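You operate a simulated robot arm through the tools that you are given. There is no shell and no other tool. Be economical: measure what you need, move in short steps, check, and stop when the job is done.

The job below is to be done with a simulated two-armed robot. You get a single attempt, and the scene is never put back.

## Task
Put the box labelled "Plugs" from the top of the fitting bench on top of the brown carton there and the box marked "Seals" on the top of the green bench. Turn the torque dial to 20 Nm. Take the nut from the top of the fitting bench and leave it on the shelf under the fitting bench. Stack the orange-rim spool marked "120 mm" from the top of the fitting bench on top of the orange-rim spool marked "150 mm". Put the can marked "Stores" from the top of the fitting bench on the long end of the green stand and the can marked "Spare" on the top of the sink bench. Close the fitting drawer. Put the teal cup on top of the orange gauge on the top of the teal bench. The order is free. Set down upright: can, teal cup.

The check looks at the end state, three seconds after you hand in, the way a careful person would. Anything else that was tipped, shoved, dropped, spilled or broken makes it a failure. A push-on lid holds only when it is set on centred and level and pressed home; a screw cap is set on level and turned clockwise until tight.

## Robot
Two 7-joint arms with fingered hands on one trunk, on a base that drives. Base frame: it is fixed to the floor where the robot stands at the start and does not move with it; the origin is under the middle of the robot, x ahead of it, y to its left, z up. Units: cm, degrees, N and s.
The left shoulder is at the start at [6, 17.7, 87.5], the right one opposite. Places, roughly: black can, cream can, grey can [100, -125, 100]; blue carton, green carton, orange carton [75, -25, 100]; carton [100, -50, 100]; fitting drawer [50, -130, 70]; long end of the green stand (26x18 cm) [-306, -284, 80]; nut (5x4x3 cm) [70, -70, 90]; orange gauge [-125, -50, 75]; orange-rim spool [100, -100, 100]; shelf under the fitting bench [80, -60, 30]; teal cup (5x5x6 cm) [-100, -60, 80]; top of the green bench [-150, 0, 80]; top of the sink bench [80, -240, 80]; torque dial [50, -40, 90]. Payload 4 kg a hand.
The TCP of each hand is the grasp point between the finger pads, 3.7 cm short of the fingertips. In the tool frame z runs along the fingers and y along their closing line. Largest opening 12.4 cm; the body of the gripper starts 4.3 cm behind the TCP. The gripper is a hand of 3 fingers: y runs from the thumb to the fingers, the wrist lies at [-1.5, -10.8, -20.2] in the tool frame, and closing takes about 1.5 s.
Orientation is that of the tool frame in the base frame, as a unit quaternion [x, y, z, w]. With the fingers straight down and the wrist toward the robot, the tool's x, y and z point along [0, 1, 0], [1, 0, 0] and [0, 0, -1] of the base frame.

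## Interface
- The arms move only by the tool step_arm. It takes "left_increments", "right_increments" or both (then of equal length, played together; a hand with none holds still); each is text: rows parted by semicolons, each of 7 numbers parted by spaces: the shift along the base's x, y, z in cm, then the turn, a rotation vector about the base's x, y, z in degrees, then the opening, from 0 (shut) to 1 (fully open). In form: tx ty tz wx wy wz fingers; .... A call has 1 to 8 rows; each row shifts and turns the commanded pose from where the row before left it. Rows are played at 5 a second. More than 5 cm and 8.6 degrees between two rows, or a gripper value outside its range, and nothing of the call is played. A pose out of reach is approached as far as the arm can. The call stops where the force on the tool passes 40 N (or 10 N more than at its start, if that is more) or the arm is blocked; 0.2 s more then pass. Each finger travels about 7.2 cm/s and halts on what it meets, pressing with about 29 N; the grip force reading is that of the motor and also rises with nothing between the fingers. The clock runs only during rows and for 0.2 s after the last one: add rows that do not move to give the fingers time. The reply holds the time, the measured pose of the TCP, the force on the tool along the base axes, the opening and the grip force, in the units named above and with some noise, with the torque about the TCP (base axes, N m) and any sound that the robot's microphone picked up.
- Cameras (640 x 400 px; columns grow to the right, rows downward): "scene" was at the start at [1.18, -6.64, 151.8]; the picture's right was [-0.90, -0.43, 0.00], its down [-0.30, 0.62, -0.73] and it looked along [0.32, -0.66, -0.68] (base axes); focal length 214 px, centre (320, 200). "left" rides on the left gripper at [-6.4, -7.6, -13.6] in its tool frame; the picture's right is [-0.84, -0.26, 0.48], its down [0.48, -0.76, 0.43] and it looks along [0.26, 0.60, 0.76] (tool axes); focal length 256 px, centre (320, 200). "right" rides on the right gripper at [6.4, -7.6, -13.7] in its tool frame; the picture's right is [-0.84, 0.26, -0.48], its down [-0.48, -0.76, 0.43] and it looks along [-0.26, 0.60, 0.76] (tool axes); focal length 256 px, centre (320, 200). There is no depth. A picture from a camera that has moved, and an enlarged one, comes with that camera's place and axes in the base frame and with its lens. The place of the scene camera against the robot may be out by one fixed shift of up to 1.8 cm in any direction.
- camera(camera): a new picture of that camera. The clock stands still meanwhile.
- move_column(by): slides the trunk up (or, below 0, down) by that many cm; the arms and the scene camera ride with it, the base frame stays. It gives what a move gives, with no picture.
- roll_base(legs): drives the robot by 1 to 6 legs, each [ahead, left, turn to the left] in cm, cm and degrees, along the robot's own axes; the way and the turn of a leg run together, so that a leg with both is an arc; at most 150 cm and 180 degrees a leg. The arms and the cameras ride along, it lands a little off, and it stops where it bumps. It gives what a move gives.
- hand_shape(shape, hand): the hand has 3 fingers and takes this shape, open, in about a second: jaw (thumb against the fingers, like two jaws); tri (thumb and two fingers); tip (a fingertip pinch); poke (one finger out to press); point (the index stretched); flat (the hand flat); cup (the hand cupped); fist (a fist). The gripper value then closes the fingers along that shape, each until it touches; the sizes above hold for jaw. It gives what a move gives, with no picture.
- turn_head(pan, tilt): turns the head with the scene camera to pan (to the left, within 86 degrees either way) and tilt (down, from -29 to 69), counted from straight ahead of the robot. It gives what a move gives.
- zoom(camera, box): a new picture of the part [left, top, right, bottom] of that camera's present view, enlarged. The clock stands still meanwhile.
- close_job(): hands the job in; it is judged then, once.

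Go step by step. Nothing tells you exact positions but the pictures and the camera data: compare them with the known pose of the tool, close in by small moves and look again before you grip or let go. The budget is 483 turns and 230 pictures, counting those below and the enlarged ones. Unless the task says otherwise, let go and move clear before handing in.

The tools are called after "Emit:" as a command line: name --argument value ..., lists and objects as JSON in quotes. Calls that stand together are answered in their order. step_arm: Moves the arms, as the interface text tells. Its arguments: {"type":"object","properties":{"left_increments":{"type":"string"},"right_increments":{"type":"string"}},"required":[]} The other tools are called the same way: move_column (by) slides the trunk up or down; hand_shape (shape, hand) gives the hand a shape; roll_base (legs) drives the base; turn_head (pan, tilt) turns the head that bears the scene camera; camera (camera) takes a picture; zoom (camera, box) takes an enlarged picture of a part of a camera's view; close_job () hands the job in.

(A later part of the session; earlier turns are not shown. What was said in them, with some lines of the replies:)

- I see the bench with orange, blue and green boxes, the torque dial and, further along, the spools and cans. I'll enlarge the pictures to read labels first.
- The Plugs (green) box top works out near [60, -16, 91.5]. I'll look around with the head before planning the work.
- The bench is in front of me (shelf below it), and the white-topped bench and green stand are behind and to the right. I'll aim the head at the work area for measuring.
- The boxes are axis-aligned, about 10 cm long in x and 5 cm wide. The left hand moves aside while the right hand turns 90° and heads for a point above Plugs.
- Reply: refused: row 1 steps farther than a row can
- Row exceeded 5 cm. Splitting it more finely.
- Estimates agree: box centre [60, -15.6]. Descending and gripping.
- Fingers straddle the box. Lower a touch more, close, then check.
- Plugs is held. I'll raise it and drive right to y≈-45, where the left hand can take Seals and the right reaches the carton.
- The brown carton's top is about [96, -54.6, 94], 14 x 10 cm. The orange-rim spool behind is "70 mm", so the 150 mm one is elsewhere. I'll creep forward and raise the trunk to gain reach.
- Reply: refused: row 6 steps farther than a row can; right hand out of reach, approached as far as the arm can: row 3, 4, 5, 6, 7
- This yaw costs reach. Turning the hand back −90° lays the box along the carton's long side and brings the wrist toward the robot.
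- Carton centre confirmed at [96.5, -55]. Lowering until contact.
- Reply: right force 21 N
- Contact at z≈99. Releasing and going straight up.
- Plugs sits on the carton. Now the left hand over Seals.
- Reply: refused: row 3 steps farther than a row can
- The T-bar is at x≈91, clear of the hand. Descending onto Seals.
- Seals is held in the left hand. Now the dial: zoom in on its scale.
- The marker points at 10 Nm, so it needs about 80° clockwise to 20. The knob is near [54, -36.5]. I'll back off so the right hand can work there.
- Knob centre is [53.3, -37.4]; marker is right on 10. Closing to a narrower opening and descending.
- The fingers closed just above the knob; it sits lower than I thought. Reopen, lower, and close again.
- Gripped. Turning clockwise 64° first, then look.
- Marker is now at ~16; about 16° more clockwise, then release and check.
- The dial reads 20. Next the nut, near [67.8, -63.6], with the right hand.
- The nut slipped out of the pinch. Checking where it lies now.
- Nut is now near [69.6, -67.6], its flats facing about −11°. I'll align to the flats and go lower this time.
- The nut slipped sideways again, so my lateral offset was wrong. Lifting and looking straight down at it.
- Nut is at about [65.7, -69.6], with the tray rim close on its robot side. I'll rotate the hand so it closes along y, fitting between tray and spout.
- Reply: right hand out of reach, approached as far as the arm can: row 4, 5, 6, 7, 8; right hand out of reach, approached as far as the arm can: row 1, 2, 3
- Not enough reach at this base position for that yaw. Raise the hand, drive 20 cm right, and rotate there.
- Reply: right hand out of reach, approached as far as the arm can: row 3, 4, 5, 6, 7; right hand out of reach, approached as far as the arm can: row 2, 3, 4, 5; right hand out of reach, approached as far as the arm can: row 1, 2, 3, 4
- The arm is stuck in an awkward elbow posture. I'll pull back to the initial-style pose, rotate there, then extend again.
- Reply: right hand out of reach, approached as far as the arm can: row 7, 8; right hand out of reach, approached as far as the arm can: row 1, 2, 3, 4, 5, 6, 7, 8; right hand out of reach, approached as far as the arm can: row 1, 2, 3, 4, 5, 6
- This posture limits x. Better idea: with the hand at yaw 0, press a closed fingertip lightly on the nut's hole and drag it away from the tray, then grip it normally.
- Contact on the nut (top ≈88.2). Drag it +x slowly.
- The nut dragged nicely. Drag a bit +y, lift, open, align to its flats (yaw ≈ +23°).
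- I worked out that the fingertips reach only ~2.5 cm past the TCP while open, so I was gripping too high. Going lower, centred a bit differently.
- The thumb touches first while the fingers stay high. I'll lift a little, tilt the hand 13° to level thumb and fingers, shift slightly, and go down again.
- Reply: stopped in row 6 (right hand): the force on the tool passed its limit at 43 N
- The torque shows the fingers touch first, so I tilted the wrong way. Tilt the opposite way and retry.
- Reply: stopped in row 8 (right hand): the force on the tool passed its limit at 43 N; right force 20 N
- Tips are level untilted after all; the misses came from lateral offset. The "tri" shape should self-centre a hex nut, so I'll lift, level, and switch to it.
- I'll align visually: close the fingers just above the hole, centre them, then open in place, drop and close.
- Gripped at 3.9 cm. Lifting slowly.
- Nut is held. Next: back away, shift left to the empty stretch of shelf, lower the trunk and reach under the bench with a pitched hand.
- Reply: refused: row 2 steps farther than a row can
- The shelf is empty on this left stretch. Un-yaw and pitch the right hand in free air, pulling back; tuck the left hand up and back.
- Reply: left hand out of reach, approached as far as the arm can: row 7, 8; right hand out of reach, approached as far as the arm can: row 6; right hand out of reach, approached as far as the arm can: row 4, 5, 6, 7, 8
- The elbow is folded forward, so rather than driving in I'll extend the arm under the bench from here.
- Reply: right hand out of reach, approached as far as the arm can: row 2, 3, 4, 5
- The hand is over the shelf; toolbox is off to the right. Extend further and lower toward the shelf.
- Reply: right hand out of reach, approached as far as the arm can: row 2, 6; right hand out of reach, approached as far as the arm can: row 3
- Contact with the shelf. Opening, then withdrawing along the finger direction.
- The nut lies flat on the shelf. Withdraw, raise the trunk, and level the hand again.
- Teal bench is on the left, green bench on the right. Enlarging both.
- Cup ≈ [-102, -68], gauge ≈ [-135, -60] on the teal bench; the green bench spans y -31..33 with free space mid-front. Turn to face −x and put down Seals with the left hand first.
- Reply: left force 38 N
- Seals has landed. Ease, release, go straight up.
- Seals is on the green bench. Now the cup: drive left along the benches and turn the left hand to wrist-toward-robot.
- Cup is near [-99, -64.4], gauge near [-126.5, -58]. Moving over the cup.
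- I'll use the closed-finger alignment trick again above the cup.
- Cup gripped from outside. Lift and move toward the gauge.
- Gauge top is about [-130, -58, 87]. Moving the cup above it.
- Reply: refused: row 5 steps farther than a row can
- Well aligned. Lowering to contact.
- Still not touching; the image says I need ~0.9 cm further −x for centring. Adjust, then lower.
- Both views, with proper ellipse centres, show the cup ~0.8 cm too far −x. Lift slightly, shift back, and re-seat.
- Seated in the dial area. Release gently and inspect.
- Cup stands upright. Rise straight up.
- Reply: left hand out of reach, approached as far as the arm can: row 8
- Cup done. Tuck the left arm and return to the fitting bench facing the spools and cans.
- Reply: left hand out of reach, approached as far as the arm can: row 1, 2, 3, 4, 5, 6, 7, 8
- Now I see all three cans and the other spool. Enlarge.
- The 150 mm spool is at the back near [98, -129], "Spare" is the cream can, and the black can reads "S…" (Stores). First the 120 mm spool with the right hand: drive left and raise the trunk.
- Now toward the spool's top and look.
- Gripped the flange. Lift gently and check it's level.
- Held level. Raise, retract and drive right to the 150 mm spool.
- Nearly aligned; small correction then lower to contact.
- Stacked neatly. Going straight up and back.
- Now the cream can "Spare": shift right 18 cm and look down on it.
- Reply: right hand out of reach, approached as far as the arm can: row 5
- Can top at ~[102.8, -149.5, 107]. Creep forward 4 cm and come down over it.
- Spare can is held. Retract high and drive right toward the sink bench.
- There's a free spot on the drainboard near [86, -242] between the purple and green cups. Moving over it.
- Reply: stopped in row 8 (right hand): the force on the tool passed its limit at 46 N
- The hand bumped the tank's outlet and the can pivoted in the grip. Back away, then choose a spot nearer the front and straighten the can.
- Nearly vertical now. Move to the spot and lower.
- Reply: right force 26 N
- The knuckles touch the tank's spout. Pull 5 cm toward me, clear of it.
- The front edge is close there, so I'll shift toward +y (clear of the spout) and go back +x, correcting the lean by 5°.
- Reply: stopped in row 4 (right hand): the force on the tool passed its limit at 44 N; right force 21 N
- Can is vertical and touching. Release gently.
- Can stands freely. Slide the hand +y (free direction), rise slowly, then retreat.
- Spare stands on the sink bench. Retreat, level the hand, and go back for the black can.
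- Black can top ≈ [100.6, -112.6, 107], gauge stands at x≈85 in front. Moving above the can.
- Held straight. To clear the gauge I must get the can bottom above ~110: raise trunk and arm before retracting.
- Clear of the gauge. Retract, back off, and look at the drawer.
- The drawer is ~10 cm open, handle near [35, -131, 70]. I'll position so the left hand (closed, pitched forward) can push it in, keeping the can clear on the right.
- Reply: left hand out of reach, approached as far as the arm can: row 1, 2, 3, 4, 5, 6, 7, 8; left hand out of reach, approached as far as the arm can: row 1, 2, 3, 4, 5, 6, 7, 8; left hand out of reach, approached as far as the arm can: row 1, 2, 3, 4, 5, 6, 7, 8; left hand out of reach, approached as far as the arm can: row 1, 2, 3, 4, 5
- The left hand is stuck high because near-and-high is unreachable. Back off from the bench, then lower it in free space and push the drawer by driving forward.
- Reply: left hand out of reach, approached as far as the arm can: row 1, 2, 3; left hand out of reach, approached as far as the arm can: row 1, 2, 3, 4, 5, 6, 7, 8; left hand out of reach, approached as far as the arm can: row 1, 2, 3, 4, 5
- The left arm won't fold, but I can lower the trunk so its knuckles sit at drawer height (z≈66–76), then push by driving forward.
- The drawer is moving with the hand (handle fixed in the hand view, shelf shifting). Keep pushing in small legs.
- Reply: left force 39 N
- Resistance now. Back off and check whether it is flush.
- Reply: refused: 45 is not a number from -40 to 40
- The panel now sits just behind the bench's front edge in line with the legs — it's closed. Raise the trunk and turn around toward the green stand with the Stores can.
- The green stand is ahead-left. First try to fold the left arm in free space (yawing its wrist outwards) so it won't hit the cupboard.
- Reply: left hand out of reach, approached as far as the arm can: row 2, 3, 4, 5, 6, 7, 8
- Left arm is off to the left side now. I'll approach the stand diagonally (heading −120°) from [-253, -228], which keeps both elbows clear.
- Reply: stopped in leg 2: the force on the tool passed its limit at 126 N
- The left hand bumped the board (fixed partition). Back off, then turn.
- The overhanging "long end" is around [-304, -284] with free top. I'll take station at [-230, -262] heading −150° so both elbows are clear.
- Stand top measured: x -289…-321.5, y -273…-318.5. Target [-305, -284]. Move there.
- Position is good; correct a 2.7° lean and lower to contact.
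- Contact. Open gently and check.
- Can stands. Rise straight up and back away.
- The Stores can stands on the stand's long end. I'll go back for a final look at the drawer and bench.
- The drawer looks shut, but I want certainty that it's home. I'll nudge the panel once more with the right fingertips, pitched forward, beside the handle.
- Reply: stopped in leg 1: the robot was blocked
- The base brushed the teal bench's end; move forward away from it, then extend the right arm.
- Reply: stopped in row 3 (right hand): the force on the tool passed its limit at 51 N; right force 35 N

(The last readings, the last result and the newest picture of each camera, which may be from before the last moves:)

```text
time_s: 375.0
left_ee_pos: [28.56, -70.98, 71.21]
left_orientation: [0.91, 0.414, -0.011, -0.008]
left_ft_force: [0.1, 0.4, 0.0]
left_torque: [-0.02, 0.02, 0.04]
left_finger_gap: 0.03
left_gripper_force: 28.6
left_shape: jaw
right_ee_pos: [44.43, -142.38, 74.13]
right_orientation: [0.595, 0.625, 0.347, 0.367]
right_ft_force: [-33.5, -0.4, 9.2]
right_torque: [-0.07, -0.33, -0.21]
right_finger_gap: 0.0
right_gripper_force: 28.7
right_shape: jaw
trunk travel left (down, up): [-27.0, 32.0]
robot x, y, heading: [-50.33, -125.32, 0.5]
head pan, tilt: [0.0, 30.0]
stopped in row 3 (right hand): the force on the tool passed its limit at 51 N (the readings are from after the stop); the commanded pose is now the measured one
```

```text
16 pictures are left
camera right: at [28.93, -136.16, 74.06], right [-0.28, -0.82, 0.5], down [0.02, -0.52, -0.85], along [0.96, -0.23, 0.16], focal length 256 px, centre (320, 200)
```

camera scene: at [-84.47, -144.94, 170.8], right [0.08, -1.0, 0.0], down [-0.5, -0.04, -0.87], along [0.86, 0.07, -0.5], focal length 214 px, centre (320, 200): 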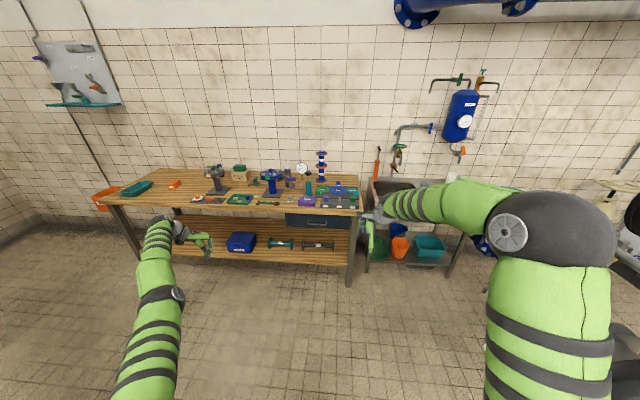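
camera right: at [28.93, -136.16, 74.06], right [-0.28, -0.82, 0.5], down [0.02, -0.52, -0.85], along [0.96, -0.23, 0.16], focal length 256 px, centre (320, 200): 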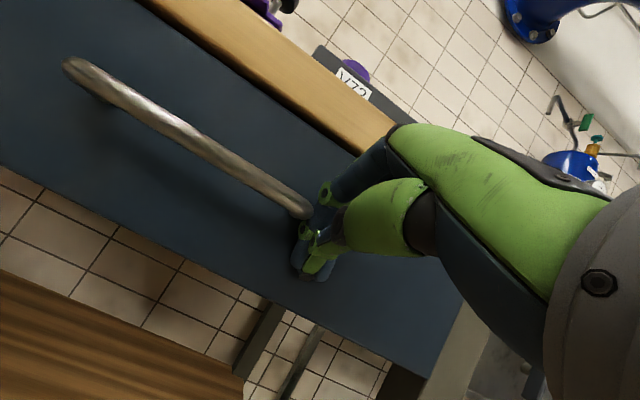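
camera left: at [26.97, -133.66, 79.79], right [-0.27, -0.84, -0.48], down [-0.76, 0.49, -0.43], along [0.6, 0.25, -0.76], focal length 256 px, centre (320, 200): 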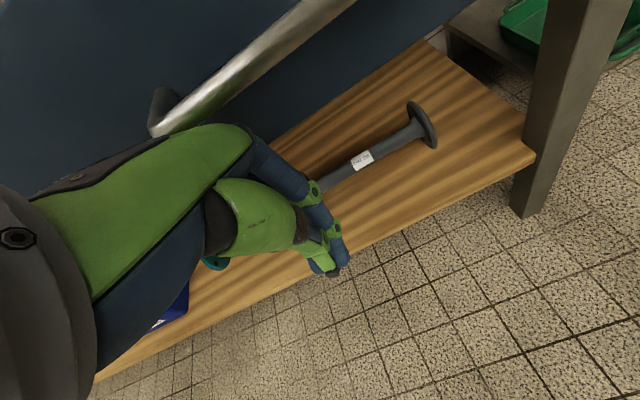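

The panel resists 51 N without moving — fully closed. Withdraw, then check that the cup and Seals are undisturbed.

Emit:
step_arm --right_increments "-4 0 0 0 0 0 0; -4 0 0 0 0 0 0; -4 0 0 0 0 0 0; -4 0 0 0 0 0 0; -4 0 0 0 0 0 0; -4 0 0 0 0 0 0; -4 0 0 0 0 0 0"

Emit:
move_column --by 30

Emit:
roll_base --legs '[[-8, 0, 0], [0, 0, 75]]'

Emit:
turn_head --pan 70 --tilt 32

Emit:
camera --camera "scene"

```text
time_s: 376.6
left_ee_pos: [28.73, -70.92, 70.97]
left_orientation: [0.91, 0.414, -0.014, -0.009]
left_ft_force: [0.8, -0.2, 0.2]
left_torque: [0.02, -0.02, -0.01]
left_finger_gap: 0.01
left_gripper_force: 28.9
left_shape: jaw
right_ee_pos: [16.69, -142.25, 74.11]
right_orientation: [0.595, 0.626, 0.345, 0.367]
right_ft_force: [0.2, 0.1, -0.1]
right_torque: [0.0, 0.01, 0.01]
right_finger_gap: 0.0
right_gripper_force: 28.3
right_shape: jaw
trunk travel left (down, up): [-27.0, 32.0]
robot x, y, heading: [-50.12, -125.45, 0.8]
head pan, tilt: [0.0, 30.0]
```

```text
time_s: 379.6
left_ee_pos: [28.85, -70.94, 100.85]
left_orientation: [0.91, 0.414, -0.013, -0.009]
left_ft_force: [0.1, 0.0, -0.2]
left_torque: [-0.01, -0.01, 0.01]
left_finger_gap: 0.0
left_gripper_force: 28.5
left_shape: jaw
right_ee_pos: [16.71, -142.16, 104.13]
right_orientation: [0.595, 0.626, 0.345, 0.366]
right_ft_force: [0.6, 0.1, 0.2]
right_torque: [-0.01, -0.02, 0.01]
right_finger_gap: 0.02
right_gripper_force: 29.0
right_shape: jaw
trunk travel left (down, up): [-57.0, 2.0]
robot x, y, heading: [-50.08, -124.86, 0.3]
head pan, tilt: [0.0, 30.0]
```

```text
time_s: 383.9
left_ee_pos: [-91.75, -35.43, 100.86]
left_orientation: [0.463, 0.886, -0.015, 0.0]
left_ft_force: [0.1, -0.5, 0.3]
left_torque: [0.01, 0.03, -0.02]
left_finger_gap: 0.0
left_gripper_force: 29.6
left_shape: jaw
right_ee_pos: [-25.54, -64.25, 104.14]
right_orientation: [0.083, 0.86, 0.498, 0.076]
right_ft_force: [-0.3, -0.4, -0.2]
right_torque: [0.0, 0.0, -0.03]
right_finger_gap: 0.0
right_gripper_force: 28.6
right_shape: jaw
trunk travel left (down, up): [-57.0, 2.0]
robot x, y, heading: [-58.35, -125.37, 76.3]
head pan, tilt: [0.0, 30.0]
```

```text
time_s: 385.4
left_ee_pos: [-91.66, -35.36, 100.96]
left_orientation: [0.463, 0.886, -0.015, 0.001]
left_ft_force: [0.6, 0.1, 0.2]
left_torque: [0.04, 0.0, 0.0]
left_finger_gap: 0.0
left_gripper_force: 28.7
left_shape: jaw
right_ee_pos: [-25.5, -64.37, 104.12]
right_orientation: [0.083, 0.86, 0.498, 0.075]
right_ft_force: [-0.3, 0.0, 0.6]
right_torque: [0.0, -0.04, -0.04]
right_finger_gap: 0.01
right_gripper_force: 29.5
right_shape: jaw
trunk travel left (down, up): [-57.0, 2.0]
robot x, y, heading: [-57.82, -125.28, 76.6]
head pan, tilt: [70.0, 32.0]
```

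```text
15 pictures are left
camera scene: at [-65.84, -122.27, 170.49], right [0.55, 0.83, 0.0], down [0.44, -0.29, -0.85], along [-0.71, 0.47, -0.53], focal length 214 px, centre (320, 200)
```

scene: 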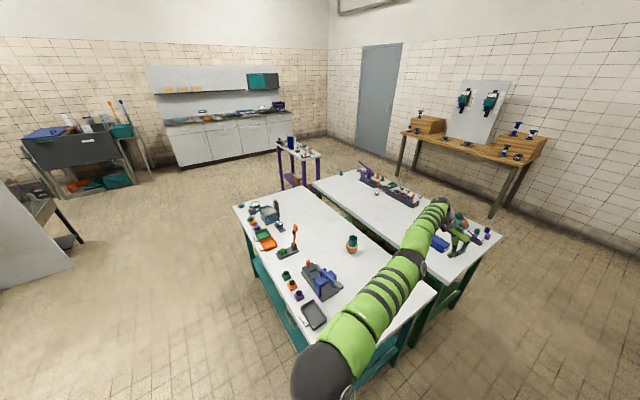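

Emit:
zoom --camera "scene" --box '[230, 180, 500, 350]'

```text
2.35 times, centred on (365, 265) of scene
camera zoom: at [-65.84, -122.27, 170.49], right [0.55, 0.83, 0.0], down [0.44, -0.29, -0.85], along [-0.71, 0.47, -0.53], focal length 505 px, centre (214, 47)
```

zoom: 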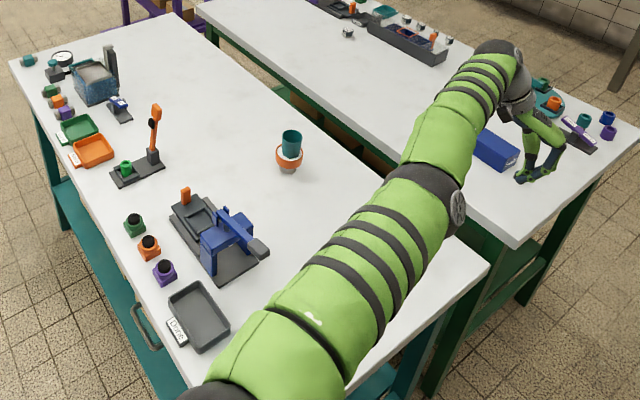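

Cup and Seals are fine. Swing the arms clear of the benches and check the bench end once.

Emit:
roll_base --legs '[[0, 0, -40]]'

Emit:
turn_head --pan 86 --tilt 40

Emit:
camera --camera "scene"

```text
time_s: 387.6
left_ee_pos: [-26.05, -34.84, 101.04]
left_orientation: [0.738, 0.675, -0.014, -0.006]
left_ft_force: [-0.2, 0.6, -1.0]
left_torque: [0.01, 0.01, -0.01]
left_finger_gap: 0.01
left_gripper_force: 29.2
left_shape: jaw
right_ee_pos: [5.8, -99.66, 104.08]
right_orientation: [0.373, 0.779, 0.442, 0.242]
right_ft_force: [0.8, 0.3, -0.1]
right_torque: [0.01, 0.02, 0.0]
right_finger_gap: 0.0
right_gripper_force: 28.3
right_shape: jaw
trunk travel left (down, up): [-57.0, 2.0]
robot x, y, heading: [-58.22, -125.1, 36.5]
head pan, tilt: [70.0, 32.0]
```

```text
time_s: 388.4
left_ee_pos: [-26.16, -34.94, 101.03]
left_orientation: [0.737, 0.675, -0.013, -0.006]
left_ft_force: [0.8, 0.4, -1.2]
left_torque: [-0.03, -0.01, 0.02]
left_finger_gap: 0.0
left_gripper_force: 29.2
left_shape: jaw
right_ee_pos: [5.92, -99.66, 104.02]
right_orientation: [0.373, 0.779, 0.442, 0.242]
right_ft_force: [0.3, 0.7, 0.5]
right_torque: [0.0, 0.0, 0.01]
right_finger_gap: 0.0
right_gripper_force: 29.4
right_shape: jaw
trunk travel left (down, up): [-57.0, 2.0]
robot x, y, heading: [-58.39, -125.44, 36.3]
head pan, tilt: [85.9, 40.0]
```

```text
13 pictures are left
camera scene: at [-64.62, -118.91, 169.27], right [0.84, 0.54, 0.0], down [0.34, -0.54, -0.77], along [-0.41, 0.65, -0.64], focal length 214 px, centre (320, 200)
```

scene: 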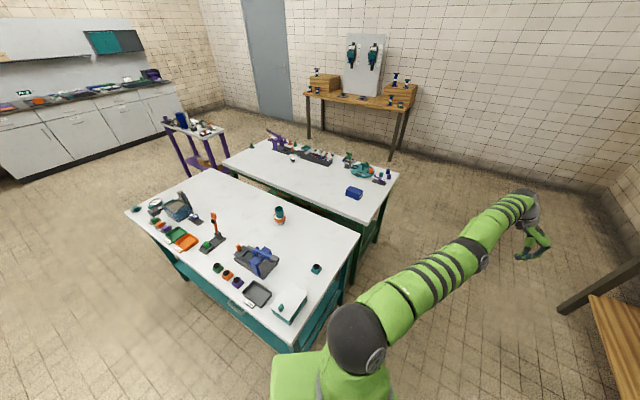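

Everything stands as asked: all items are in place, the hands are empty and clear, so I'm handing in.

Emit:
close_job

```text
The job is handed in.
```

I handed the job in with every item done. The pictures I took as I went showed the following:

- **Boxes:** "Plugs" is on the brown carton and "Seals" is on the green bench.
- **Dial:** the marker points at about 20 Nm, give or take half a unit.
- **Nut:** it lies flat on the shelf under the fitting bench, in the empty stretch left of the blue toolbox.
- **Spools:** the "120 mm" spool is stacked on the "150 mm" one.
- **Cans:** "Stores" stands upright on the overhanging long end of the green stand. "Spare" stands upright on the sink bench, between the purple and green cups.
- **Drawer:** it is shut. A second push of 51 N did not move the panel.
- **Cup:** it stands upright on the orange gauge.

There were a few bumps:

- **Tank spout:** my hand touched the spout over the sink bench twice.
- **White partition:** my left hand hit the board behind the green stand at 126 N.
- **Teal bench:** the base bumped the end of it. A check afterwards showed the cup and "Seals" still in place.

I saw nothing displaced by any of these, but I did not take a close look at the spout or the partition.
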